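You operate a simulated robot arm through the tools that you are given. There is no shell and no other tool. Be economical: measure what you need, move in short steps, check, and stop when the job is done.

The job below is to be done with a simulated robot arm. You get a single attempt, and the scene is never put back.

JOB
Stack the 24 MM clipboard from the top of the frame bench on top of the 20 MM clipboard. Put the cardboard pad on the top of the frame bench away on the middle shelf of the pane cart. Fetch the orange wheel and set it in the clip carton. Take the blue wheel and leave it on top of the blue grease tin. Put one of the square rubber blocks from the top shelf of the sealing table on top of the black butyl block on the top of the frame bench. Do these in any order.

Only the result counts: the job must be done as asked and must still hold three seconds after the hand-in. Knocking over, shifting, dropping, spilling or breaking anything else fails it.

ROBOT AND FRAMES
A 6-joint arm with a fingered hand on a trunk, on a base that drives. Base frame: it is fixed to the floor where the robot stands at the start and does not move with it; the origin is under the middle of the robot, x ahead of it, y to its left, z up; the surface under the hand at the start is at about z = 0.86. Readings come in m, rad, newtons and seconds.
With the tool pointing down near the work surface it reaches from about 0.16 to 0.86 m from the robot's upright axis, wherever it stands. Its first joint turns from -2.897 to 2.897 rad. Places, roughly: black butyl block [0.75, 0.75, 1]; blue wheel (6x5x2 cm) [1, -0.3, 0.9]; cardboard pad (6x9x2 cm) [0.7, 0.1, 0.9]; clip carton [1, 1, 0.25]; clipboard [0.5, 0, 0.75]; grease tin [0.5, 1.25, 1]; middle shelf of the pane cart (98x21 cm) [6.7, -0.28, 1.22]; orange wheel (6x5x2 cm) [1, -0.2, 0.9]; square rubber block (5x5x3 cm) [-1.1, 1.3, 1.6]. Payload 5 kg.
The tool frame sits at the grasp point between the pads (the TCP): z along the fingers, y along the line on which they close. The tips reach 0.036 m beyond it. The gripper opens to 0.12 m. The gripper's body begins 0.042 m behind the TCP. The gripper is a hand of 4 fingers: y runs from the thumb to the fingers, the wrist lies at [-0.019, -0.123, -0.211] in the tool frame.
Orientation is told as [roll, pitch, yaw] about the base's x, y, z axes, in that order, counted from this pose: with the fingers straight down and the wrist toward the robot, the tool's x, y and z point along [0, 1, 0], [1, 0, 0] and [0, 0, -1] of the base frame.

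CONTROLS
- The arm moves only by the tool step_arm. Its argument "increments" is a list of rows, each a list of 6 numbers: the shift along the base's x, y, z in cm, then the turn, a rotation vector about the base's x, y, z in rad. In form: [[x, y, z, wx, wy, wz], ...]. A call has 1 to 20 rows; each row is the pose to reach, as a shift and turn from the pose commanded when the call began. A row lasts 0.2 s, in which the tool goes at most 0.05 m and 0.15 rad; a call with a longer step from one row to the next is refused whole. Where a pose cannot be reached the arm comes as near as it can. A force on the tool above 40 N (or 10 N above the force at the start of the call, whichever is more), or a blocked arm, ends the call early, and 0.2 s more pass. In this call time passes only in rows, and 0.2 s behind the last. The reply holds the time, the measured pose of the TCP, the force on the tool along the base axes, the opening and the grip force, in the units named above and with some noise, with the torque about the TCP (base axes, N m) and any sound that the robot's microphone picked up.
- Cameras (640 x 400 px; columns grow to the right, rows downward): "scene" is now at [0.0795, 0.0164, 1.7251]; the picture's right is [0.28, -0.96, 0.00], its down [-0.83, -0.25, -0.49] and it looks along [0.47, 0.14, -0.87] (base axes); focal length 277 px, centre (320, 200). "wrist" rides on the gripper at [0.073, -0.101, -0.142] in the tool frame; the picture's right is [-0.79, 0.29, -0.54], its down [-0.56, -0.70, 0.44] and it looks along [-0.25, 0.65, 0.71] (tool axes); focal length 280 px, centre (320, 200). There is no depth. A picture from a camera that has moved, and an enlarged one, comes with that camera's place and axes in the base frame and with its lens. The place of the scene camera against the robot may be out by one fixed shift of up to 0.025 m in any direction.
- grab_frame(camera): a new picture of that camera. The clock stands still meanwhile.
- lift_body(by): slides the trunk up (or, below 0, down) by that many m; the arm and the scene camera ride with it, the base frame stays. It gives what a move gives, with no picture.
- roll_base(legs): drives the robot by 1 to 6 legs, each [ahead, turn to the left] in m and rad, along the robot's own axes; the way and the turn of a leg run together, so that a leg with both is an arc; at most 1.5 m and 3.142 rad a leg. The arm and the cameras ride along, it lands a little off, and it stops where it bumps. It gives what a move gives.
- move_fingers(index, middle, ring, thumb_bend, thumb_turn): sets how far each is bent, from 0 (flat) to 100 (curled in); at 30 the hand is open as for a grip, at 70 the pads meet at the TCP. One left out holds its place. A second passes; each finger stops where it meets its share of the squeeze, and holds until it gets a number again. It is the only way to open and close the hand. It gives what a move gives, with no picture; readings hold the bend of each and the force on the fingers (four entries, about 0 where the hand has none), thumb and palm. thumb_turn goes from beside the hand (0) to across from the fingers (100), as for a grip.
- head_to(pan, tilt): turns the head with the scene camera to pan (to the left, within 1.501 rad either way) and tilt (down, from -0.506 to 1.204), counted from straight ahead of the robot. It gives what a move gives.
- enlarge(camera, box): a new picture of the part [left, top, right, bottom] of that camera's present view, enlarged. The clock stands still meanwhile.
- job_done(): hands the job in; it is judged then, once.

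Go step by step. Nothing tells you exact positions but the pictures and the camera data: compare them with the known pose of the tool, close in by small moves and look again before you grip or let go. The budget is 165 turns and 108 pictures, counting those below and the enlarged ones. Unless the task says otherwise, let go and move clear before handing in.

The tools are called after "Request:" as a command line: name --pt "numbers of a row" for each row, then --argument value for the rest, lists and objects as JSON in quotes. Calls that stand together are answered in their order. step_arm: Moves the arm, as the interface text tells. Its arguments: {"type":"object","properties":{"increments":{"type":"array","items":{"type":"array","items":{"type":"number"}}}},"required":["increments"]} The other tools are called the same way: lift_body (by) slides the trunk up or down; move_fingers (index, middle, ring, thumb_bend, thumb_turn) moves the fingers one by one; roll_base (legs) drives the base; head_to (pan, tilt) turns the head that bears the scene camera; grab_frame (camera) takes a picture; enlarge (camera, box) takes an enlarged picture of a part of a camera's view; job_done () hands the job in.

At the start:

```text
time_s: 0.0
tool_pos: [0.5949, -0.012, 1.1778]
tool_rot: [0.002, -0.001, 0.0]
ft_force: [-0.8, 0.2, 1.0]
ft_torque: [-0.02, -0.02, 0.03]
grip_width: 0.1195
gripper_force: 0.1
shape: jaw
bend: [30.0, 30.0, 30.0, 30.0, 98.0]
finger forces: [0.0, 0.0, 0.0, 0.0, 0.0, 0.0]
trunk travel left (down, up): [-0.75, 0.09]
robot x, y, heading: [0.0019, -0.0014, 0.003]
head pan, tilt: [0.288, 1.052]
```

scene: 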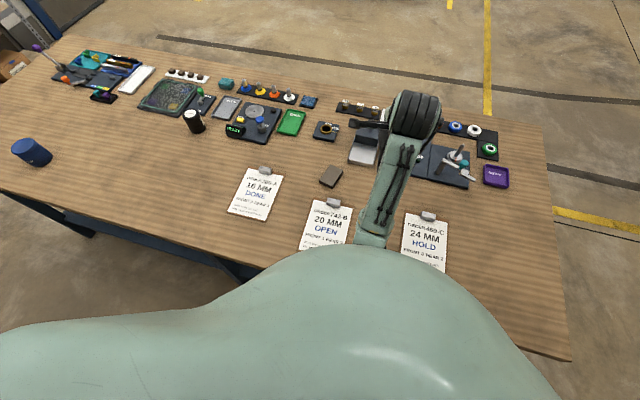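
wrist: 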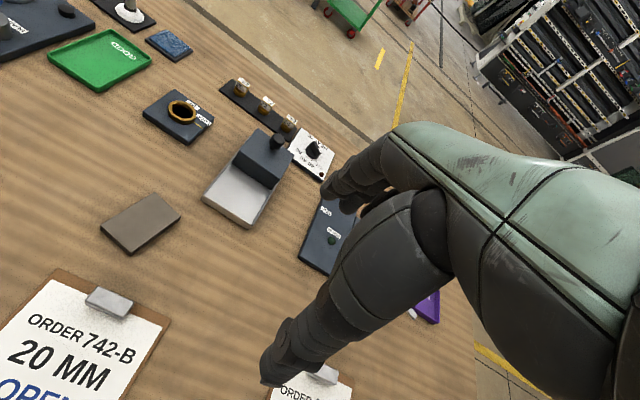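

I see the bench with three clipboards, the brown pad, and wheels on racks at the far edge. First I look closer at the various parts of the bench.

Request:
enlarge --camera "scene" --box '[400, 80, 560, 280]'

Request:
enlarge --camera "scene" --box '[140, 60, 400, 222]'

Request:
enlarge --camera "scene" --box '[0, 30, 200, 180]'

```text
2.00 times, centred on (480, 180) of scene
camera zoom: at [0.0795, 0.0164, 1.7251], right [0.28, -0.96, 0.0], down [-0.83, -0.25, -0.49], along [0.47, 0.14, -0.87], focal length 553 px, centre (0, 240)
```

zoom: 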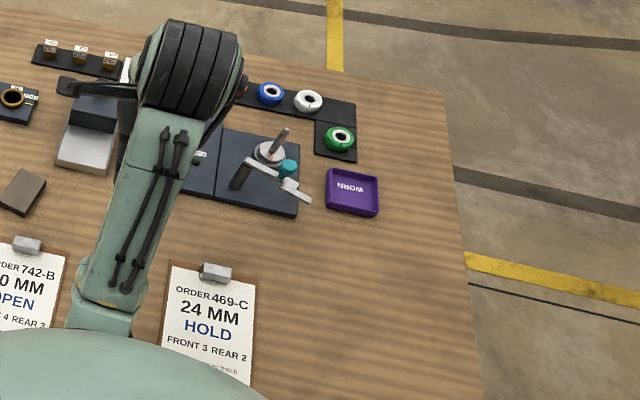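

```text
2.46 times, centred on (270, 141) of scene
camera zoom: at [0.0795, 0.0164, 1.7251], right [0.28, -0.96, 0.0], down [-0.83, -0.25, -0.49], along [0.47, 0.14, -0.87], focal length 681 px, centre (443, 345)
```

zoom: 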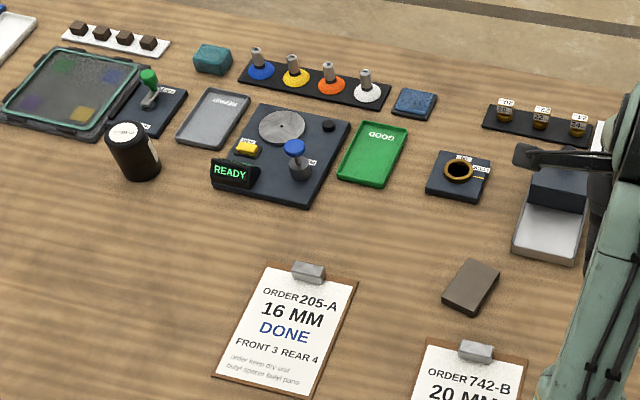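

```text
2.67 times, centred on (100, 105) of scene
camera zoom: at [0.0795, 0.0164, 1.7251], right [0.28, -0.96, 0.0], down [-0.83, -0.25, -0.49], along [0.47, 0.14, -0.87], focal length 738 px, centre (907, 453)
```

zoom: 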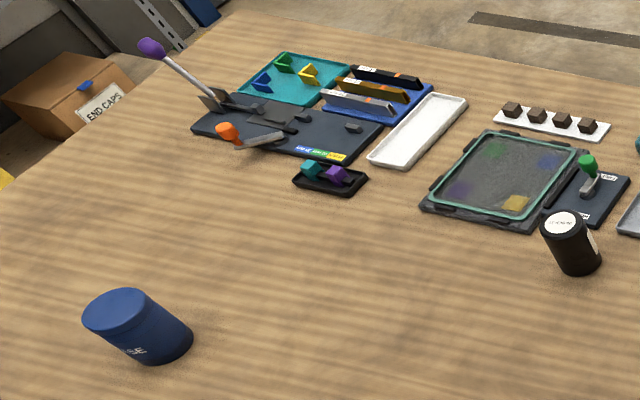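

The clipboards' clips are near (0.60,-0.22) and (0.555,0.105), and the two cameras agree to under 1 cm. I move above the 24 MM clipboard and look.

Request:
step_arm --pt "-0.5 -4 -2 0 0 0" --pt "-1 -8 -4 0 0 0" --pt "-1.5 -12 -6 0 0 0" --pt "-2 -16 -8 0 0 0" --pt "-3 -20 -10 0 0 0"

Request:
grab_frame --camera "wrist"

Request:
grab_frame --camera "scene"

```text
time_s: 1.2
tool_pos: [0.5638, -0.2108, 1.0769]
tool_rot: [0.002, -0.002, 0.0]
ft_force: [-0.6, 0.1, -0.1]
ft_torque: [0.01, 0.0, -0.01]
grip_width: 0.1196
gripper_force: 0.0
shape: jaw
bend: [30.0, 30.0, 30.0, 30.0, 98.0]
finger forces: [0.0, 0.1, 0.0, 0.1, 0.0, 0.1]
trunk travel left (down, up): [-0.75, 0.09]
robot x, y, heading: [-0.0011, -0.0003, 0.0]
head pan, tilt: [0.288, 1.052]
```

```text
102 pictures are left
camera wrist: at [0.4619, -0.1396, 1.2206], right [0.29, -0.79, 0.54], down [-0.7, -0.56, -0.44], along [0.65, -0.25, -0.71], focal length 280 px, centre (320, 200)
```

wrist: 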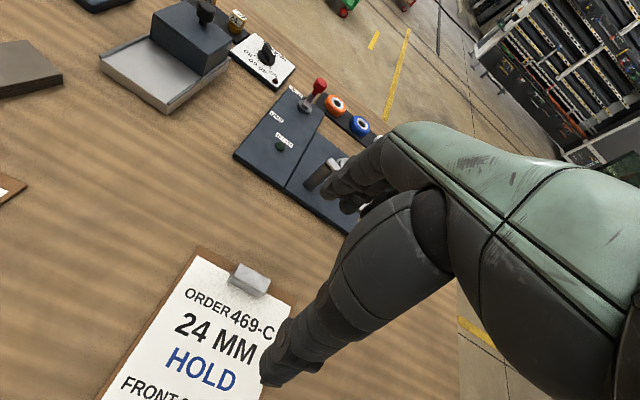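

```text
101 pictures are left
camera scene: at [0.0792, 0.0148, 1.7251], right [0.28, -0.96, 0.0], down [-0.83, -0.25, -0.5], along [0.47, 0.14, -0.87], focal length 277 px, centre (320, 200)
```

scene: 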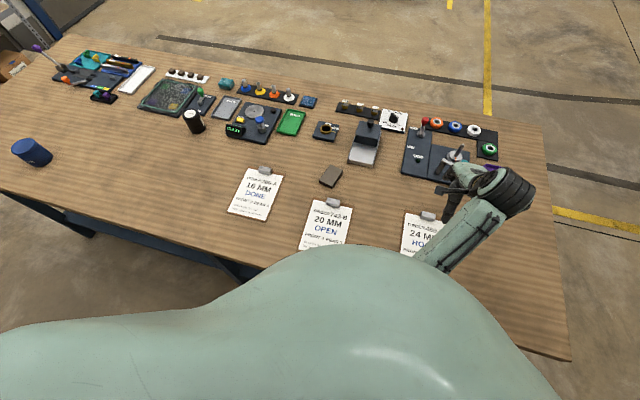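

The clip shows well in the wrist view. I enlarge it to measure its size.

Request:
enlarge --camera "wrist" --box '[90, 230, 330, 400]'

Request:
enlarge --camera "scene" --box '[210, 150, 450, 300]'

```text
2.35 times, centred on (210, 315) of wrist
camera zoom: at [0.4619, -0.1396, 1.2206], right [0.29, -0.79, 0.54], down [-0.7, -0.56, -0.44], along [0.65, -0.25, -0.71], focal length 660 px, centre (579, -71)
```

zoom: 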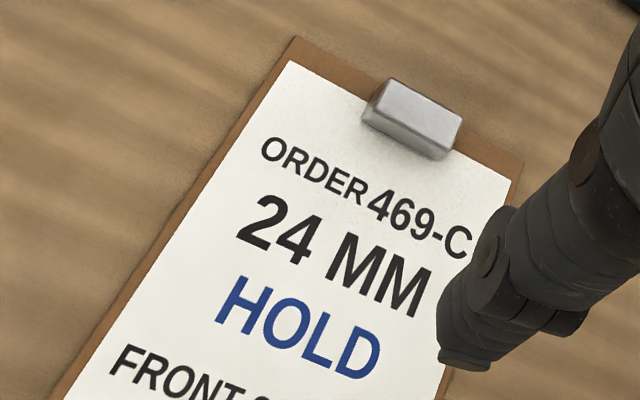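

```text
2.67 times, centred on (330, 225) of scene
camera zoom: at [0.0792, 0.0148, 1.7251], right [0.28, -0.96, 0.0], down [-0.83, -0.25, -0.5], along [0.47, 0.14, -0.87], focal length 738 px, centre (293, 133)
```

zoom: 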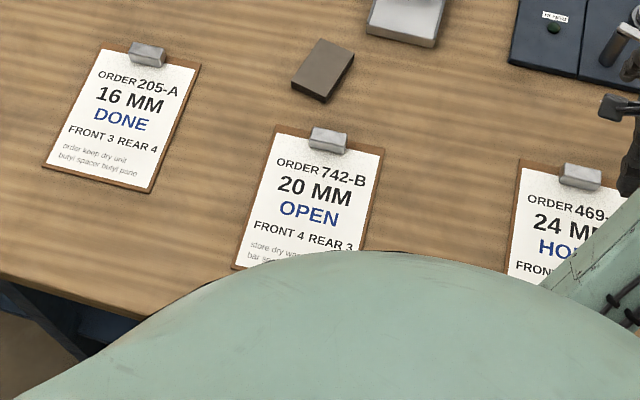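

The clip sits about x 0.584–0.606, y −0.215, flush with the board's far end, and the board is square to the axes. I go above it and half close the hand to see where the tips are.

Request:
step_arm --pt "1 -0.2 -3 0 0 0" --pt "2 -0.4 -6 0 0 0" --pt "3.1 -0.4 -9 0 0 0" --pt "3.1 -0.4 -11.7 0 0 0"

Request:
move_fingers --index 53 --middle 53 --ring 53 --thumb_bend 53 --thumb_turn 100

Request:
grab_frame --camera "wrist"

Request:
enlarge --camera "scene" --box '[380, 130, 540, 290]'

```text
time_s: 2.2
tool_pos: [0.5939, -0.2137, 0.9636]
tool_rot: [0.003, -0.001, -0.002]
ft_force: [-0.5, -0.4, 0.2]
ft_torque: [-0.02, -0.02, 0.0]
grip_width: 0.1197
gripper_force: 0.1
shape: jaw
bend: [30.0, 30.0, 30.0, 30.0, 98.0]
finger forces: [0.0, 0.0, 0.0, 0.1, 0.1, 0.0]
trunk travel left (down, up): [-0.75, 0.09]
robot x, y, heading: [-0.0014, 0.0003, 0.005]
head pan, tilt: [0.288, 1.052]
```

```text
time_s: 3.2
tool_pos: [0.5931, -0.2121, 0.9644]
tool_rot: [0.001, 0.001, -0.003]
ft_force: [-0.5, -0.4, 0.4]
ft_torque: [0.0, -0.04, -0.01]
grip_width: 0.0559
gripper_force: 0.0
shape: fingers
bend: [53.0, 53.0, 53.0, 53.0, 100.0]
finger forces: [0.0, 0.0, 0.0, 0.1, 0.0, 0.0]
trunk travel left (down, up): [-0.75, 0.09]
robot x, y, heading: [0.0006, -0.0006, -0.004]
head pan, tilt: [0.288, 1.052]
```

```text
98 pictures are left
camera wrist: at [0.4925, -0.141, 1.1068], right [0.29, -0.79, 0.54], down [-0.7, -0.56, -0.44], along [0.65, -0.25, -0.71], focal length 280 px, centre (320, 200)
```

wrist: 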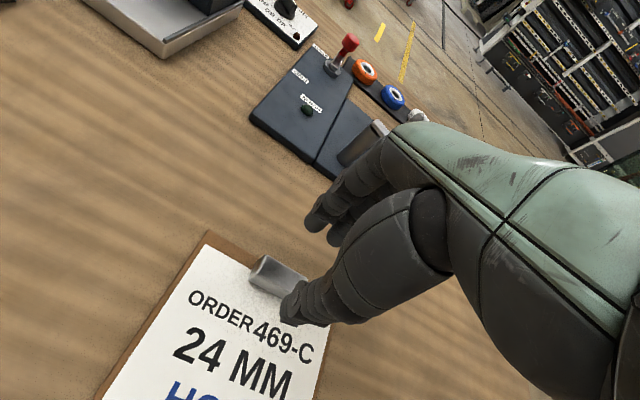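

```text
2.50 times, centred on (460, 210) of scene
camera zoom: at [0.0795, 0.0162, 1.7251], right [0.28, -0.96, 0.0], down [-0.83, -0.25, -0.49], along [0.47, 0.14, -0.87], focal length 691 px, centre (-30, 175)
```

zoom: 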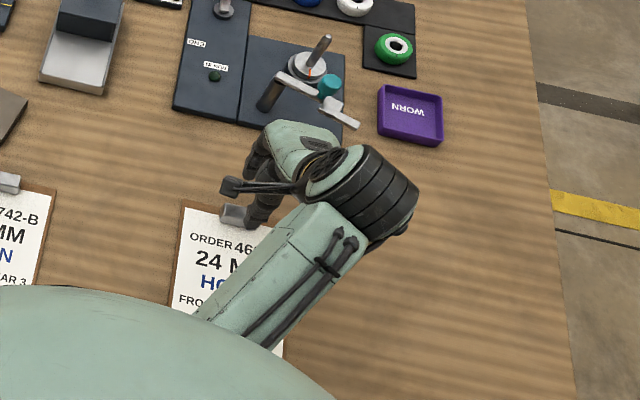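

The open hand straddles the clip nicely. I come down with guarded short steps toward z ≈ 0.915.

Request:
step_arm --pt "0.1 -0.2 -2 0 0 0" --pt "0.1 -0.2 -3.5 0 0 0" --pt "0.1 -0.2 -4.3 0 0 0" --pt "0.1 -0.2 -4.9 0 0 0"

Request:
enlarge --camera "wrist" --box '[200, 150, 440, 350]'

```text
time_s: 4.2
tool_pos: [0.5972, -0.2178, 0.9131]
tool_rot: [0.002, 0.0, -0.003]
ft_force: [0.8, -0.1, 0.7]
ft_torque: [-0.01, 0.01, 0.0]
grip_width: 0.0556
gripper_force: 0.1
shape: fingers
bend: [53.0, 53.0, 53.0, 53.0, 100.0]
finger forces: [0.1, 0.0, 0.0, 0.0, 0.0, 0.0]
trunk travel left (down, up): [-0.75, 0.09]
robot x, y, heading: [0.0001, 0.0036, 0.003]
head pan, tilt: [0.288, 1.052]
```

```text
2.00 times, centred on (320, 250) of wrist
camera zoom: at [0.4956, -0.1457, 1.0564], right [0.29, -0.79, 0.54], down [-0.7, -0.56, -0.44], along [0.65, -0.25, -0.71], focal length 561 px, centre (320, 100)
```

zoom: 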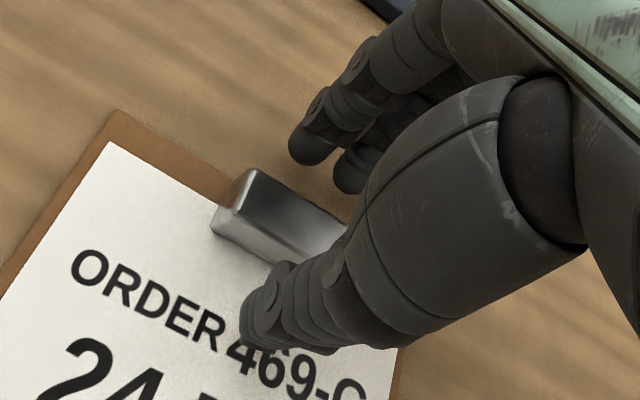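

The tips straddle the clip just above the paper. I lower a few more millimetres and close.

Request:
step_arm --pt "-0.1 0.2 -0.3 0 0 0" --pt "-0.1 0.2 -0.5 0 0 0"

Request:
move_fingers --index 75 --middle 75 --ring 75 --thumb_bend 75

Request:
enlarge --camera "wrist" --box '[200, 150, 440, 350]'

```text
time_s: 4.8
tool_pos: [0.5961, -0.2158, 0.9067]
tool_rot: [0.002, 0.0, -0.001]
ft_force: [-0.4, -0.2, -0.1]
ft_torque: [-0.04, -0.01, -0.01]
grip_width: 0.0556
gripper_force: 0.0
shape: fingers
bend: [53.0, 53.0, 53.0, 53.0, 100.0]
finger forces: [0.0, 0.0, 0.0, 0.1, 0.1, 0.0]
trunk travel left (down, up): [-0.75, 0.09]
robot x, y, heading: [-0.0006, -0.0002, -0.001]
head pan, tilt: [0.288, 1.052]
```

```text
time_s: 5.8
tool_pos: [0.5968, -0.2147, 0.9081]
tool_rot: [-0.001, -0.001, 0.0]
ft_force: [0.0, -0.7, -0.6]
ft_torque: [-0.01, 0.12, 0.04]
grip_width: 0.0211
gripper_force: 17.9
shape: fingers
bend: [71.0, 66.0, 75.0, 65.0, 100.0]
finger forces: [8.9, 9.6, 0.0, 0.1, 18.0, 0.1]
trunk travel left (down, up): [-0.75, 0.09]
robot x, y, heading: [-0.0039, -0.0024, 0.004]
head pan, tilt: [0.288, 1.052]
```

```text
2.00 times, centred on (320, 250) of wrist
camera zoom: at [0.4958, -0.1436, 1.0509], right [0.29, -0.79, 0.54], down [-0.7, -0.56, -0.44], along [0.65, -0.25, -0.71], focal length 561 px, centre (320, 100)
```

zoom: 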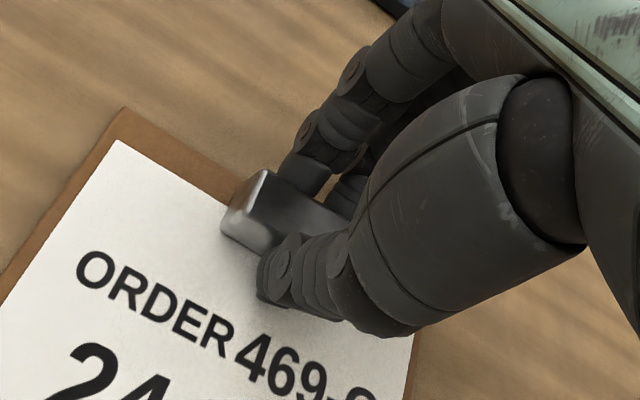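

It grips the clip at 18 N. I lift a little and check the board.

Request:
step_arm --pt "0 0 1 0 0 0" --pt "0 0 2.5 0 0 0" --pt "0 0 4 0 0 0"

Request:
grab_frame --camera "wrist"

Request:
grab_frame --camera "scene"

```text
time_s: 6.6
tool_pos: [0.5943, -0.2179, 0.9478]
tool_rot: [0.001, 0.001, 0.002]
ft_force: [0.5, 0.9, -1.5]
ft_torque: [-0.02, -0.1, -0.03]
grip_width: 0.0209
gripper_force: 20.1
shape: fingers
bend: [72.0, 67.0, 75.0, 64.0, 100.0]
finger forces: [11.3, 7.9, 0.0, 0.0, 19.3, 0.0]
trunk travel left (down, up): [-0.75, 0.09]
robot x, y, heading: [0.0018, 0.0008, 0.0]
head pan, tilt: [0.288, 1.052]
```

```text
94 pictures are left
camera wrist: at [0.4943, -0.146, 1.0917], right [0.29, -0.79, 0.54], down [-0.7, -0.56, -0.44], along [0.65, -0.25, -0.71], focal length 280 px, centre (320, 200)
```

wrist: 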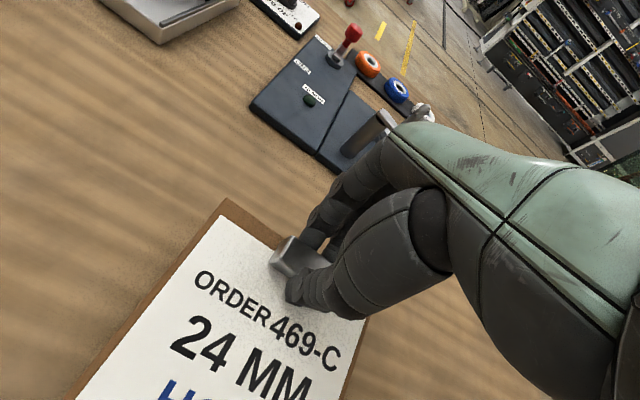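

```text
93 pictures are left
camera scene: at [0.0796, 0.0162, 1.725], right [0.28, -0.96, 0.0], down [-0.83, -0.25, -0.49], along [0.47, 0.14, -0.87], focal length 277 px, centre (320, 200)
```

scene: 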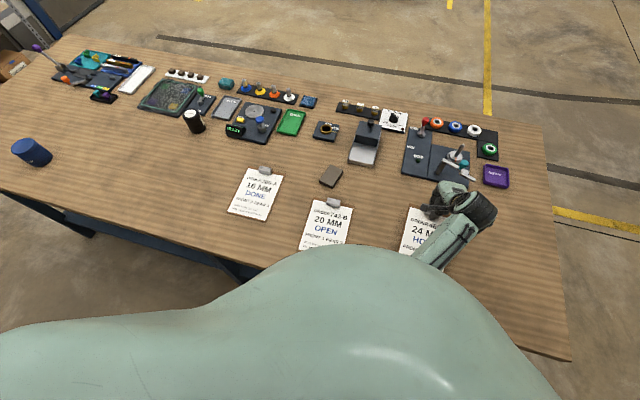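

The board came up level. I carry it over the 20 MM board (clip near (0.556, 0.110), yaw about +0.03 relative) and stop above.

Request:
step_arm --pt "0 0 3 0 0 0" --pt "-0.5 3 5 0 0 0" --pt "-1 7 5 0 0 0" --pt "-1.5 11 5 0 0 0" --pt "-2 15 5 0 0 0.01" --pt "-2.5 19 5 0 0 0.01" --pt "-3 23 5 0 0 0.02" --pt "-3.5 27 5 0 0 0.02" --pt "-4 31 5 0 0 0.03" --pt "-4 32.7 4 0 0 0.03" --pt "-4 32.7 2 0 0 0.03"

Request:
grab_frame --camera "wrist"

Request:
enlarge --camera "scene" --box '[210, 110, 450, 270]'

```text
time_s: 9.0
tool_pos: [0.5559, 0.1096, 0.9685]
tool_rot: [0.003, 0.001, 0.028]
ft_force: [0.8, -0.6, -0.7]
ft_torque: [-0.02, -0.09, 0.02]
grip_width: 0.0212
gripper_force: 19.3
shape: fingers
bend: [72.0, 67.0, 75.0, 64.0, 100.0]
finger forces: [11.4, 8.0, 0.0, 0.0, 19.6, 0.0]
trunk travel left (down, up): [-0.75, 0.09]
robot x, y, heading: [0.0034, 0.0032, 0.002]
head pan, tilt: [0.288, 1.052]
```

```text
92 pictures are left
camera wrist: at [0.4529, 0.1781, 1.1107], right [0.31, -0.78, 0.54], down [-0.68, -0.58, -0.44], along [0.66, -0.23, -0.71], focal length 280 px, centre (320, 200)
```

wrist: 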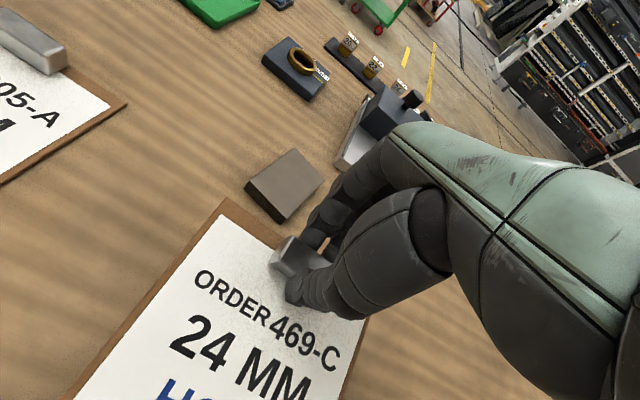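

```text
2.50 times, centred on (330, 190) of scene
camera zoom: at [0.0792, 0.0161, 1.7251], right [0.28, -0.96, 0.0], down [-0.83, -0.25, -0.5], along [0.47, 0.14, -0.87], focal length 691 px, centre (295, 225)
```

zoom: 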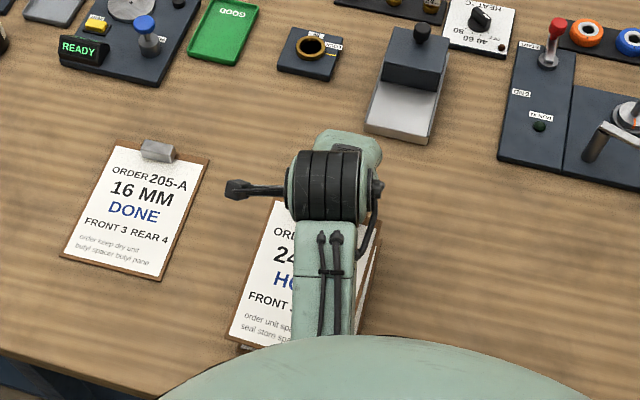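

It's aligned. I pitch the board slightly so its lower end lands first and lower, guarded.

Request:
step_arm --pt "0 0 -1 0 -0.04 0" --pt "0 0 -2 0 -0.08 0" --pt "0 0 -2.6 0 -0.08 0" --pt "0 0 -3.1 0 -0.08 0" --pt "0 0 -3.5 0 -0.08 0"

Request:
enlarge --camera "wrist" --box '[80, 150, 400, 400]'

```text
time_s: 10.2
tool_pos: [0.5561, 0.1107, 0.9337]
tool_rot: [-0.002, -0.082, 0.028]
ft_force: [0.5, 0.2, 4.7]
ft_torque: [0.0, 0.24, 0.02]
grip_width: 0.0206
gripper_force: 18.9
shape: fingers
bend: [72.0, 67.0, 75.0, 65.0, 100.0]
finger forces: [10.6, 9.3, 0.1, 0.1, 18.6, 0.1]
trunk travel left (down, up): [-0.75, 0.09]
robot x, y, heading: [0.0016, 0.0036, 0.002]
head pan, tilt: [0.288, 1.052]
```

```text
1.60 times, centred on (240, 275) of wrist
camera zoom: at [0.4418, 0.1801, 1.0671], right [0.27, -0.78, 0.56], down [-0.64, -0.58, -0.5], along [0.72, -0.23, -0.66], focal length 449 px, centre (448, 80)
```

zoom: 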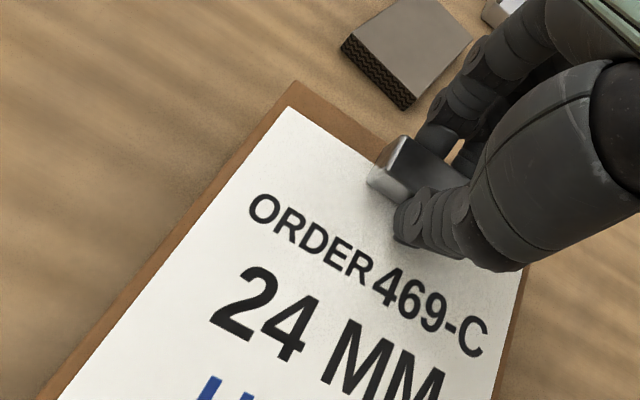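

Contact is felt. I ease down a touch more and release in small opening.

Request:
step_arm --pt "0 0 -0.2 0 0 0" --pt "0 0 -0.4 0 0 0"

Request:
move_fingers --index 60 --middle 58 --ring 58 --thumb_bend 55

Request:
enlarge --camera "wrist" --box '[80, 150, 400, 400]'

```text
time_s: 10.8
tool_pos: [0.5564, 0.1124, 0.9313]
tool_rot: [0.0, -0.086, 0.03]
ft_force: [1.9, -2.2, 18.9]
ft_torque: [-0.08, 0.16, -0.01]
grip_width: 0.0205
gripper_force: 21.8
shape: fingers
bend: [72.0, 67.0, 75.0, 65.0, 100.0]
finger forces: [12.6, 11.4, 0.1, 0.0, 20.0, 0.0]
trunk travel left (down, up): [-0.75, 0.09]
robot x, y, heading: [-0.0004, -0.0008, -0.003]
head pan, tilt: [0.288, 1.052]
```

```text
time_s: 11.8
tool_pos: [0.5555, 0.1111, 0.9299]
tool_rot: [0.0, -0.082, 0.03]
ft_force: [1.8, 1.8, 17.9]
ft_torque: [0.1, 0.41, 0.01]
grip_width: 0.0349
gripper_force: 8.6
shape: fingers
bend: [60.0, 57.0, 57.0, 59.0, 100.0]
finger forces: [0.0, 0.0, 0.0, 0.0, 17.4, 0.0]
trunk travel left (down, up): [-0.75, 0.09]
robot x, y, heading: [0.0002, 0.0022, 0.004]
head pan, tilt: [0.288, 1.052]
```

```text
1.60 times, centred on (240, 275) of wrist
camera zoom: at [0.4407, 0.1806, 1.0639], right [0.27, -0.78, 0.56], down [-0.64, -0.58, -0.5], along [0.72, -0.23, -0.66], focal length 449 px, centre (448, 80)
```

zoom: 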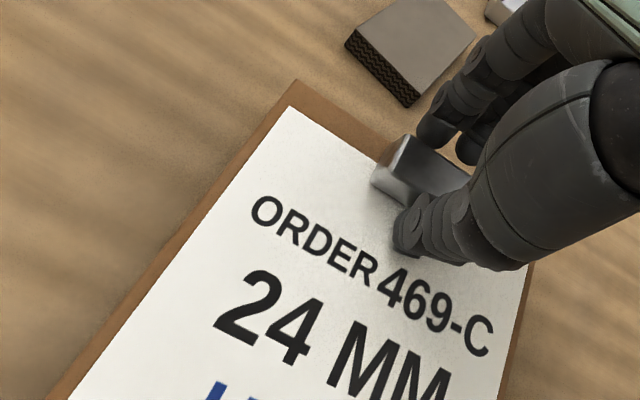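

The fingers are open; the thumb tip presses on the paper. I raise straight up and look.

Request:
step_arm --pt "0 0 0.5 0 0 0" --pt "0 0 1.5 0 0 0" --pt "0 0 4 0 0 0" --pt "0 0 8 0 0.04 0" --pt "0 0 12 0 0.08 -0.03" --pt "-3 -4 15 0 0.08 -0.03"

Request:
grab_frame --camera "wrist"

Request:
enlarge --camera "scene" --box '[210, 110, 450, 270]'

```text
refused: row 6 steps farther than a row can; nothing moved
```

```text
88 pictures are left
camera wrist: at [0.4407, 0.1806, 1.0639], right [0.27, -0.78, 0.56], down [-0.64, -0.58, -0.5], along [0.72, -0.23, -0.66], focal length 280 px, centre (320, 200)
```

wrist: 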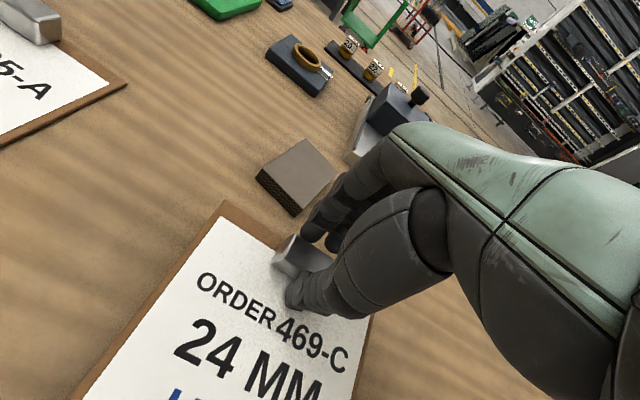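

```text
2.50 times, centred on (330, 190) of scene
camera zoom: at [0.0777, 0.016, 1.7253], right [0.28, -0.96, 0.0], down [-0.83, -0.25, -0.5], along [0.48, 0.14, -0.87], focal length 691 px, centre (295, 225)
```

zoom: 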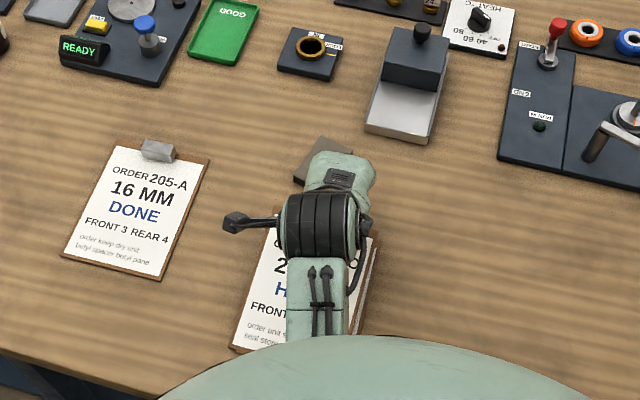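

The move was refused for a too-long row; I redo it with shorter rows.

Request:
step_arm --pt "0 0 0.5 0 0 0" --pt "0 0 1.5 0 0 0" --pt "0 0 4 0 0 0" --pt "0 0 8 0 0.04 0" --pt "0 0 12 0 0.08 -0.03" --pt "-2 -3 14 0 0.08 -0.03" --pt "-3 -7 16 0 0.08 -0.03" --pt "-5 -11 17 0 0.08 -0.03"

Request:
grab_frame --camera "scene"

```text
time_s: 13.6
tool_pos: [0.5075, -0.0031, 1.0972]
tool_rot: [-0.001, 0.0, 0.001]
ft_force: [0.2, 0.3, 0.8]
ft_torque: [0.0, 0.0, 0.01]
grip_width: 0.0414
gripper_force: 0.0
shape: fingers
bend: [60.0, 57.0, 57.0, 55.0, 100.0]
finger forces: [0.0, 0.0, 0.0, 0.0, 0.0, 0.0]
trunk travel left (down, up): [-0.75, 0.09]
robot x, y, heading: [0.0016, -0.0006, -0.003]
head pan, tilt: [0.288, 1.052]
```

```text
86 pictures are left
camera scene: at [0.0788, 0.0152, 1.7251], right [0.28, -0.96, 0.0], down [-0.83, -0.25, -0.5], along [0.48, 0.14, -0.87], focal length 277 px, centre (320, 200)
```

scene: 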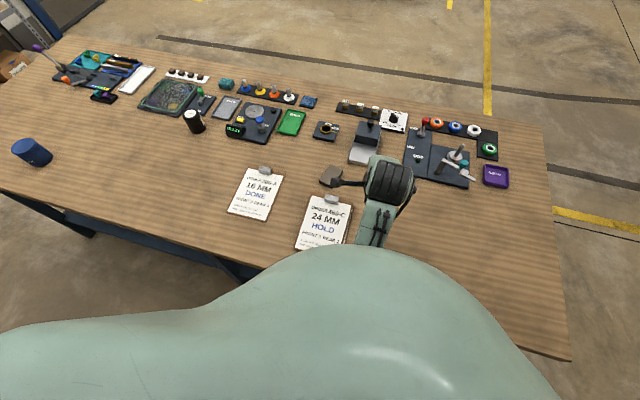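

The 24 MM board now sits on the 20 MM one. Next I survey the surroundings: left for the sealing table, right and ahead for ways around.

Request:
head_to --pan 1.5 --tilt 0.15

Request:
grab_frame --camera "scene"

Request:
head_to --pan 0.0 --tilt 0.25

Request:
grab_frame --camera "scene"

Request:
head_to --pan -1.4 --tilt 0.5

Request:
grab_frame --camera "scene"

```text
time_s: 15.0
tool_pos: [0.5088, -0.0011, 1.098]
tool_rot: [-0.001, -0.002, 0.001]
ft_force: [0.6, -0.3, 1.3]
ft_torque: [0.01, -0.01, 0.01]
grip_width: 0.0414
gripper_force: 0.1
shape: fingers
bend: [60.0, 57.0, 57.0, 55.0, 100.0]
finger forces: [0.0, 0.0, 0.1, 0.0, 0.0, 0.0]
trunk travel left (down, up): [-0.75, 0.09]
robot x, y, heading: [-0.0003, -0.001, -0.002]
head pan, tilt: [1.499, 0.15]
```

```text
85 pictures are left
camera scene: at [0.0228, 0.0902, 1.8021], right [1.0, -0.07, 0.0], down [-0.01, -0.15, -0.99], along [0.07, 0.99, -0.15], focal length 277 px, centre (320, 200)
```

scene: 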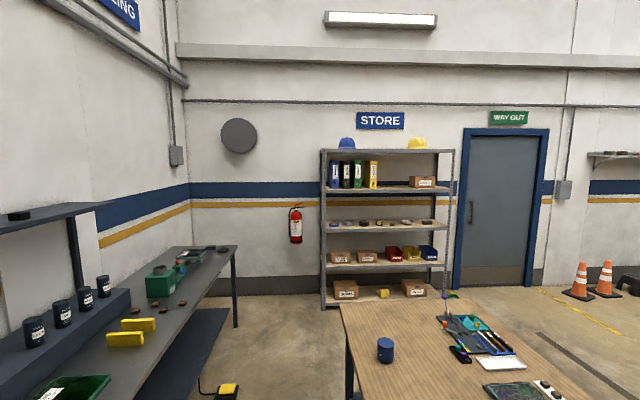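

```text
time_s: 16.6
tool_pos: [0.5092, -0.0008, 1.0968]
tool_rot: [0.001, -0.001, -0.001]
ft_force: [-0.4, 0.5, 0.4]
ft_torque: [0.01, 0.02, 0.01]
grip_width: 0.0411
gripper_force: 0.0
shape: fingers
bend: [60.0, 57.0, 57.0, 55.0, 100.0]
finger forces: [0.0, 0.1, 0.0, 0.0, 0.0, 0.0]
trunk travel left (down, up): [-0.75, 0.09]
robot x, y, heading: [-0.0002, 0.002, -0.0]
head pan, tilt: [0.0, 0.25]
```

```text
84 pictures are left
camera scene: at [0.1094, -0.0023, 1.7929], right [0.0, -1.0, 0.0], down [-0.25, 0.0, -0.97], along [0.97, 0.0, -0.25], focal length 277 px, centre (320, 200)
```

scene: 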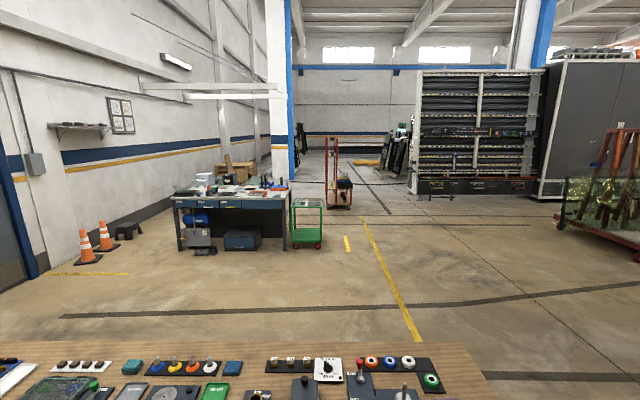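

```text
time_s: 18.1
tool_pos: [0.5093, -0.0026, 1.0983]
tool_rot: [0.001, 0.0, 0.0]
ft_force: [0.6, -0.2, -0.1]
ft_torque: [-0.01, 0.03, -0.05]
grip_width: 0.0412
gripper_force: 0.0
shape: fingers
bend: [60.0, 57.0, 57.0, 55.0, 100.0]
finger forces: [0.1, 0.0, 0.0, 0.0, 0.1, 0.1]
trunk travel left (down, up): [-0.75, 0.09]
robot x, y, heading: [-0.0008, -0.0003, -0.003]
head pan, tilt: [-1.4, 0.499]
```

```text
83 pictures are left
camera scene: at [0.0315, -0.0921, 1.7698], right [-0.99, -0.17, 0.0], down [-0.08, 0.47, -0.88], along [0.15, -0.87, -0.48], focal length 277 px, centre (320, 200)
```

scene: 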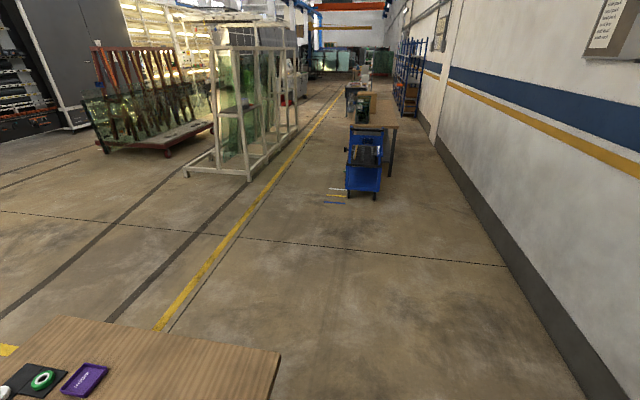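

The pane cart is the red trolley far ahead; the sealing table with its top shelf is behind-left (front edge x ≈ −0.67). I tuck the arm, back off and drive to face the sealing table near y = 1.3.

Request:
step_arm --pt "-3 0 3 0 0 0" --pt "-6 0 6 0 0 0" --pt "-9 0 9 0 0 0" --pt "-12 0 12 0 0 0" --pt "-15 0 15 0 0 0" --pt "-17 0 18 0 0 0"

Request:
roll_base --legs '[[-0.2, 0], [0, 1.571], [0.7, 0]]'

Request:
head_to --pan 1.0 --tilt 0.15

Request:
grab_frame --camera "scene"

```text
time_s: 19.5
tool_pos: [0.4724, -0.0058, 1.1403]
tool_rot: [0.0, -0.002, -0.001]
ft_force: [0.2, -0.1, -1.3]
ft_torque: [0.03, 0.02, -0.02]
grip_width: 0.0414
gripper_force: 0.1
shape: fingers
bend: [60.0, 57.0, 57.0, 55.0, 100.0]
finger forces: [0.0, 0.0, 0.0, 0.0, 0.1, 0.0]
out of reach, approached as far as the arm can: row 2, 3, 4, 5, 6
trunk travel left (down, up): [-0.75, 0.09]
robot x, y, heading: [-0.0019, -0.0001, -0.003]
head pan, tilt: [-1.4, 0.499]
```

```text
time_s: 29.4
tool_pos: [-0.1591, 1.1645, 1.1413]
tool_rot: [0.0, 0.0, 1.541]
ft_force: [0.0, 0.5, 0.7]
ft_torque: [0.01, 0.01, 0.03]
grip_width: 0.0414
gripper_force: 0.1
shape: fingers
bend: [60.0, 57.0, 57.0, 55.0, 100.0]
finger forces: [0.0, 0.0, 0.0, 0.1, 0.1, 0.2]
trunk travel left (down, up): [-0.75, 0.09]
robot x, y, heading: [-0.1752, 0.6901, 1.542]
head pan, tilt: [-1.4, 0.499]
```

```text
time_s: 31.6
tool_pos: [-0.1601, 1.1641, 1.1406]
tool_rot: [0.0, -0.001, 1.542]
ft_force: [-0.3, -0.9, 0.7]
ft_torque: [0.01, 0.02, -0.03]
grip_width: 0.0414
gripper_force: 0.0
shape: fingers
bend: [60.0, 57.0, 57.0, 55.0, 100.0]
finger forces: [0.0, 0.0, 0.0, 0.0, 0.1, 0.0]
trunk travel left (down, up): [-0.75, 0.09]
robot x, y, heading: [-0.1747, 0.694, 1.536]
head pan, tilt: [1.0, 0.15]
```

```text
82 pictures are left
camera scene: at [-0.2678, 0.7729, 1.8022], right [0.56, 0.83, 0.0], down [0.12, -0.08, -0.99], along [-0.82, 0.56, -0.15], focal length 277 px, centre (320, 200)
```

scene: 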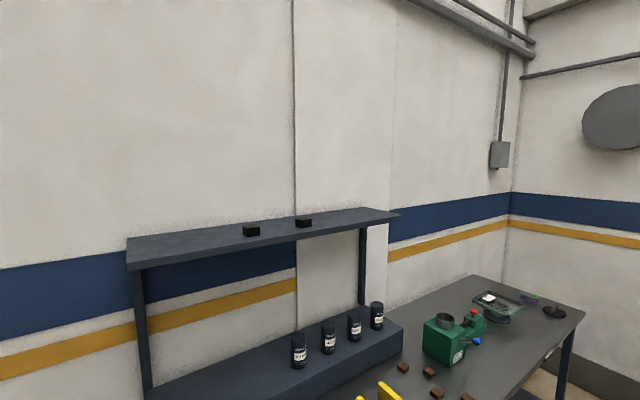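

Two rubber blocks sit on the top shelf, near (−1.07, 1.25) and (−1.07, 1.06), z ≈ 1.57. I drive level with the first, raise the trunk and the arm, and turn to face the shelf.

Request:
roll_base --legs '[[0.55, 0], [0, 1.6]]'

Request:
lift_body --by 0.09

Request:
step_arm --pt "0 0 4.5 0 0 0" --pt "0 0 9 0 0 0" --pt "0 0 13.5 0 0 0" --pt "-1 0 18 0 0 0" --pt "-2 0 22.5 0 0 0" --pt "-3 0 27 0 0 0" --pt "-4 0 31.5 0 0 0" --pt "-5 0 36 0 0 0" --pt "-6 0 40 0 0 0" --pt "-6 0 44 0 0 0"

Request:
head_to --pan 0.2 --tilt 0.35

Request:
grab_frame --camera "scene"

```text
time_s: 39.8
tool_pos: [-0.6284, 1.2574, 1.1399]
tool_rot: [0.001, 0.0, -3.136]
ft_force: [0.2, -0.5, 0.0]
ft_torque: [-0.02, 0.0, -0.01]
grip_width: 0.041
gripper_force: 0.0
shape: fingers
bend: [60.0, 57.0, 57.0, 55.0, 100.0]
finger forces: [0.1, 0.1, 0.1, 0.0, 0.0, 0.1]
trunk travel left (down, up): [-0.75, 0.09]
robot x, y, heading: [-0.1537, 1.256, -3.13]
head pan, tilt: [1.0, 0.15]
```

```text
time_s: 41.1
tool_pos: [-0.6277, 1.2569, 1.2307]
tool_rot: [-0.001, 0.0, -3.137]
ft_force: [0.2, 0.8, 1.0]
ft_torque: [0.01, 0.0, -0.01]
grip_width: 0.0412
gripper_force: 0.1
shape: fingers
bend: [60.0, 57.0, 57.0, 55.0, 100.0]
finger forces: [0.0, 0.0, 0.0, 0.1, 0.0, 0.0]
trunk travel left (down, up): [-0.84, 0.0]
robot x, y, heading: [-0.1579, 1.258, -3.138]
head pan, tilt: [1.0, 0.15]
```

```text
time_s: 43.3
tool_pos: [-0.9513, 1.331, 1.567]
tool_rot: [0.002, -0.005, -3.135]
ft_force: [-0.9, 0.2, 5.7]
ft_torque: [0.06, -0.07, -0.01]
grip_width: 0.0414
gripper_force: 0.0
shape: fingers
bend: [60.0, 57.0, 57.0, 55.0, 100.0]
finger forces: [0.0, 0.0, 0.1, 0.0, 0.1, 0.0]
out of reach, approached as far as the arm can: row 1, 2, 3, 4, 5, 6, 7, 8, 9, 10
trunk travel left (down, up): [-0.84, 0.0]
robot x, y, heading: [-0.1544, 1.2514, -3.135]
head pan, tilt: [1.0, 0.15]
```

```text
time_s: 44.4
tool_pos: [-0.9483, 1.3288, 1.5584]
tool_rot: [0.001, 0.005, -3.137]
ft_force: [0.0, 0.1, 0.2]
ft_torque: [0.01, -0.03, -0.04]
grip_width: 0.0415
gripper_force: 0.2
shape: fingers
bend: [60.0, 57.0, 57.0, 55.0, 100.0]
finger forces: [0.0, 0.0, 0.0, 0.0, 0.0, 0.0]
trunk travel left (down, up): [-0.84, 0.0]
robot x, y, heading: [-0.1544, 1.2519, -3.131]
head pan, tilt: [0.201, 0.351]
```

```text
81 pictures are left
camera scene: at [-0.2919, 1.2333, 1.8734], right [-0.21, 0.98, 0.0], down [0.34, 0.07, -0.94], along [-0.92, -0.19, -0.34], focal length 277 px, centre (320, 200)
```

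scene: 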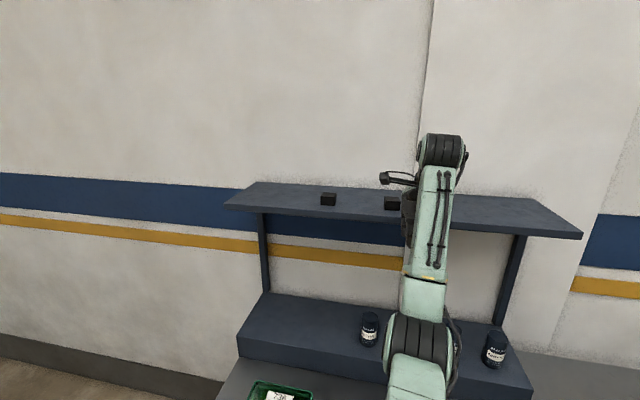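

The arm's reach runs out at this height, so the hand ended just in front of the shelf. I pull it back and up, then drive closer.

Request:
step_arm --pt "4 -1 0 0 0 0" --pt "8 -2 0.5 0 0 0" --pt "11 -3 3 0 0 0" --pt "13 -4 6 0 0 0" --pt "15 -5 9 0 0 0" --pt "16 -6 12 0 0 0"

```text
time_s: 45.8
tool_pos: [-0.9557, 1.2736, 1.6763]
tool_rot: [0.001, -0.001, -3.136]
ft_force: [0.2, -0.2, 0.3]
ft_torque: [0.01, 0.03, 0.0]
grip_width: 0.0419
gripper_force: 0.1
shape: fingers
bend: [60.0, 57.0, 57.0, 55.0, 100.0]
finger forces: [0.1, 0.0, 0.1, 0.0, 0.0, 0.1]
out of reach, approached as far as the arm can: row 1, 2, 3, 4, 5, 6
trunk travel left (down, up): [-0.84, 0.0]
robot x, y, heading: [-0.1526, 1.2547, -3.135]
head pan, tilt: [0.201, 0.351]
```

The hand is now at z 1.68, clear above the shelf. I drive forward 0.15 m to bring it near the block and look with the wrist camera.

Request:
roll_base --legs '[[0.14, 0]]'

Request:
grab_frame --camera "wrist"

Request:
grab_frame --camera "scene"

```text
time_s: 47.2
tool_pos: [-1.0948, 1.2709, 1.6772]
tool_rot: [0.0, -0.004, -3.134]
ft_force: [0.3, 0.5, -0.4]
ft_torque: [0.02, 0.06, 0.04]
grip_width: 0.0414
gripper_force: 0.0
shape: fingers
bend: [60.0, 57.0, 57.0, 55.0, 100.0]
finger forces: [0.1, 0.0, 0.1, 0.1, 0.0, 0.0]
trunk travel left (down, up): [-0.84, 0.0]
robot x, y, heading: [-0.2976, 1.2548, -3.132]
head pan, tilt: [0.201, 0.351]
```

```text
80 pictures are left
camera wrist: at [-0.9929, 1.1983, 1.8197], right [-0.29, 0.79, 0.54], down [0.69, 0.57, -0.44], along [-0.66, 0.25, -0.71], focal length 280 px, centre (320, 200)
```

wrist: 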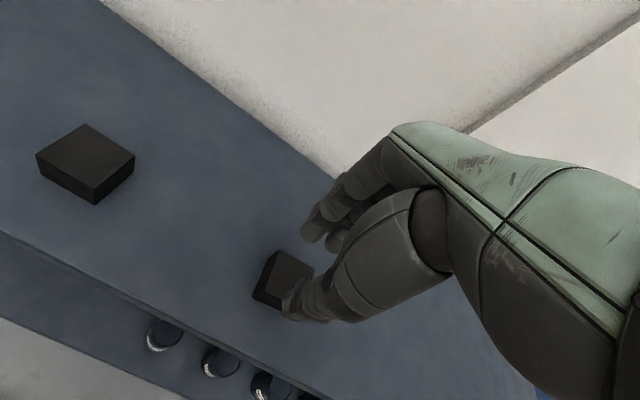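

```text
79 pictures are left
camera scene: at [-0.4286, 1.2317, 1.8737], right [-0.21, 0.98, 0.0], down [0.33, 0.07, -0.94], along [-0.92, -0.2, -0.34], focal length 277 px, centre (320, 200)
```

scene: 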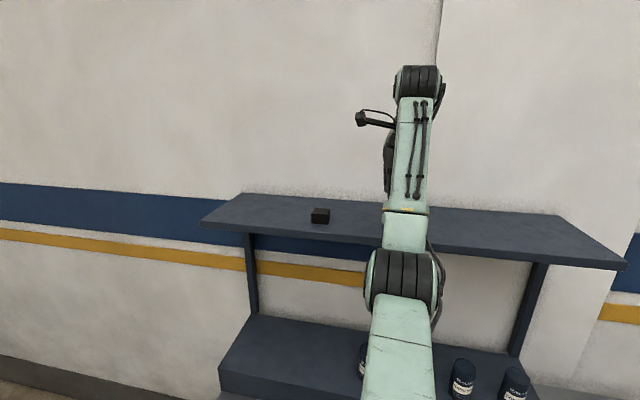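

The target block lies around (−1.12, 1.287), top near z 1.55. I open the hand wider, center over it and lower part way.

Request:
move_fingers --index 45 --middle 45 --ring 45 --thumb_bend 45

Request:
step_arm --pt "-1.3 1 -1 0 0 0" --pt "-2.6 1.6 -2.5 0 0 0" --pt "-2.6 1.6 -4.5 0 0 0"

Request:
enlarge --camera "wrist" --box '[160, 150, 400, 350]'

```text
time_s: 48.2
tool_pos: [-1.0979, 1.2716, 1.6751]
tool_rot: [-0.001, -0.001, -3.132]
ft_force: [0.1, -0.1, 0.3]
ft_torque: [0.01, 0.02, 0.01]
grip_width: 0.0784
gripper_force: 0.1
shape: fingers
bend: [45.0, 45.0, 45.0, 45.0, 99.0]
finger forces: [0.0, 0.0, 0.0, 0.1, 0.0, 0.1]
trunk travel left (down, up): [-0.84, 0.0]
robot x, y, heading: [-0.2986, 1.2554, -3.132]
head pan, tilt: [0.201, 0.351]
```

```text
time_s: 49.0
tool_pos: [-1.1227, 1.2871, 1.631]
tool_rot: [0.0, 0.001, -3.133]
ft_force: [-0.9, 0.0, 0.3]
ft_torque: [0.0, 0.01, 0.02]
grip_width: 0.0786
gripper_force: 0.0
shape: fingers
bend: [45.0, 45.0, 45.0, 45.0, 99.0]
finger forces: [0.0, 0.1, 0.1, 0.0, 0.0, 0.1]
trunk travel left (down, up): [-0.84, 0.0]
robot x, y, heading: [-0.2977, 1.252, -3.128]
head pan, tilt: [0.201, 0.351]
```

```text
2.00 times, centred on (280, 250) of wrist
camera zoom: at [-1.0219, 1.214, 1.7742], right [-0.29, 0.79, 0.54], down [0.7, 0.57, -0.44], along [-0.66, 0.25, -0.71], focal length 561 px, centre (400, 100)
```

zoom: 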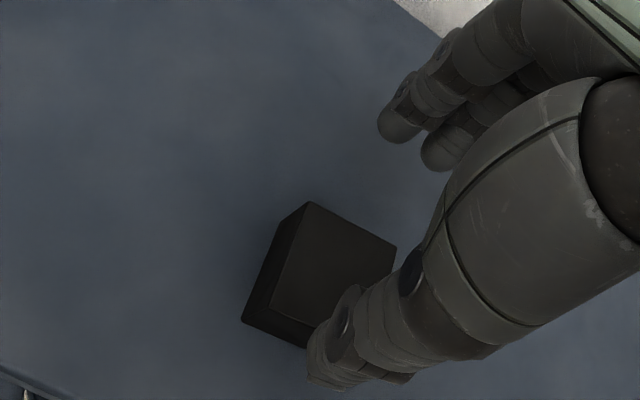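

Refined block centre: (−1.126, 1.299), top z ≈ 1.543, shelf ≈ 1.513. I shift and descend to z ≈ 1.562 with guarded steps.

Request:
step_arm --pt "-0.2 1.2 -1.5 0 0 0" --pt "-0.2 1.2 -3.5 0 0 0" --pt "-0.2 1.2 -5 0 0 0" --pt "-0.2 1.2 -6 0 0 0" --pt "-0.2 1.2 -6.7 0 0 0"

Request:
enlarge --camera "wrist" --box '[160, 150, 400, 350]'

```text
time_s: 50.0
tool_pos: [-1.1254, 1.2987, 1.5831]
tool_rot: [-0.002, -0.03, -3.134]
ft_force: [2.3, 0.7, 14.7]
ft_torque: [0.14, 0.21, -0.06]
grip_width: 0.0812
gripper_force: 8.2
shape: fingers
bend: [45.0, 45.0, 45.0, 44.0, 99.0]
finger forces: [0.1, 11.8, 0.1, 0.0, 2.9, 0.1]
trunk travel left (down, up): [-0.84, 0.0]
robot x, y, heading: [-0.2938, 1.2559, -3.138]
head pan, tilt: [0.201, 0.351]
stopped in row 4: the force on the tool passed its limit at 47 N (the readings are from after the stop); the commanded pose is now the measured one
```

```text
2.00 times, centred on (280, 250) of wrist
camera zoom: at [-1.0205, 1.2258, 1.7244], right [-0.28, 0.79, 0.55], down [0.68, 0.57, -0.46], along [-0.67, 0.25, -0.7], focal length 561 px, centre (400, 100)
```

zoom: 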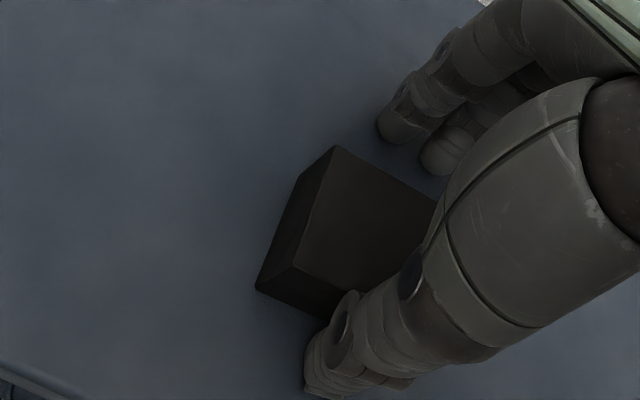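

The fingertips touched the shelf; the block is between them. I rise 5 mm, level, and close.

Request:
step_arm --pt "-0.2 0 0.3 0 0.03 0" --pt "-0.2 0 0.6 0 0.03 0"

Request:
move_fingers --index 72 --middle 72 --ring 72 --thumb_bend 72

Request:
enlarge --camera "wrist" --box '[160, 150, 400, 350]'

```text
time_s: 50.6
tool_pos: [-1.13, 1.2992, 1.5859]
tool_rot: [0.0, -0.049, -3.135]
ft_force: [0.6, -0.3, 1.9]
ft_torque: [0.01, -0.13, -0.01]
grip_width: 0.0816
gripper_force: 0.8
shape: fingers
bend: [45.0, 45.0, 45.0, 43.0, 99.0]
finger forces: [0.0, 0.0, 0.0, 0.0, 2.1, 0.0]
trunk travel left (down, up): [-0.84, 0.0]
robot x, y, heading: [-0.2982, 1.2533, -3.134]
head pan, tilt: [0.201, 0.351]
```

```text
time_s: 51.6
tool_pos: [-1.1294, 1.2981, 1.5873]
tool_rot: [-0.001, -0.05, -3.134]
ft_force: [-0.5, 0.5, 0.4]
ft_torque: [-0.04, -0.01, 0.05]
grip_width: 0.0435
gripper_force: 13.5
shape: fingers
bend: [57.0, 71.0, 72.0, 60.0, 100.0]
finger forces: [11.8, 2.3, 0.0, 0.0, 13.5, 0.0]
trunk travel left (down, up): [-0.84, 0.0]
robot x, y, heading: [-0.2979, 1.2539, -3.133]
head pan, tilt: [0.201, 0.351]
```

```text
2.00 times, centred on (280, 250) of wrist
camera zoom: at [-1.0212, 1.2257, 1.7242], right [-0.27, 0.79, 0.56], down [0.67, 0.57, -0.48], along [-0.69, 0.25, -0.68], focal length 561 px, centre (400, 100)
```

zoom: 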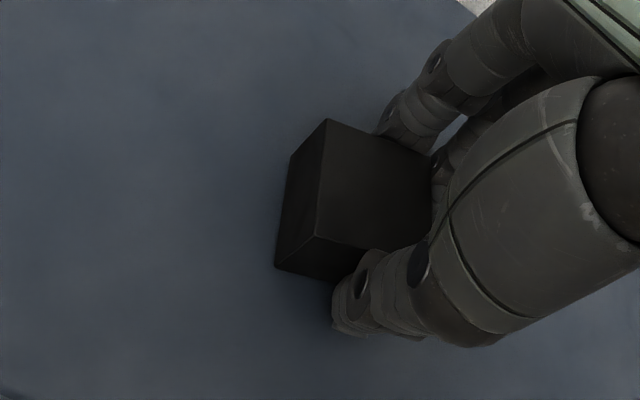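

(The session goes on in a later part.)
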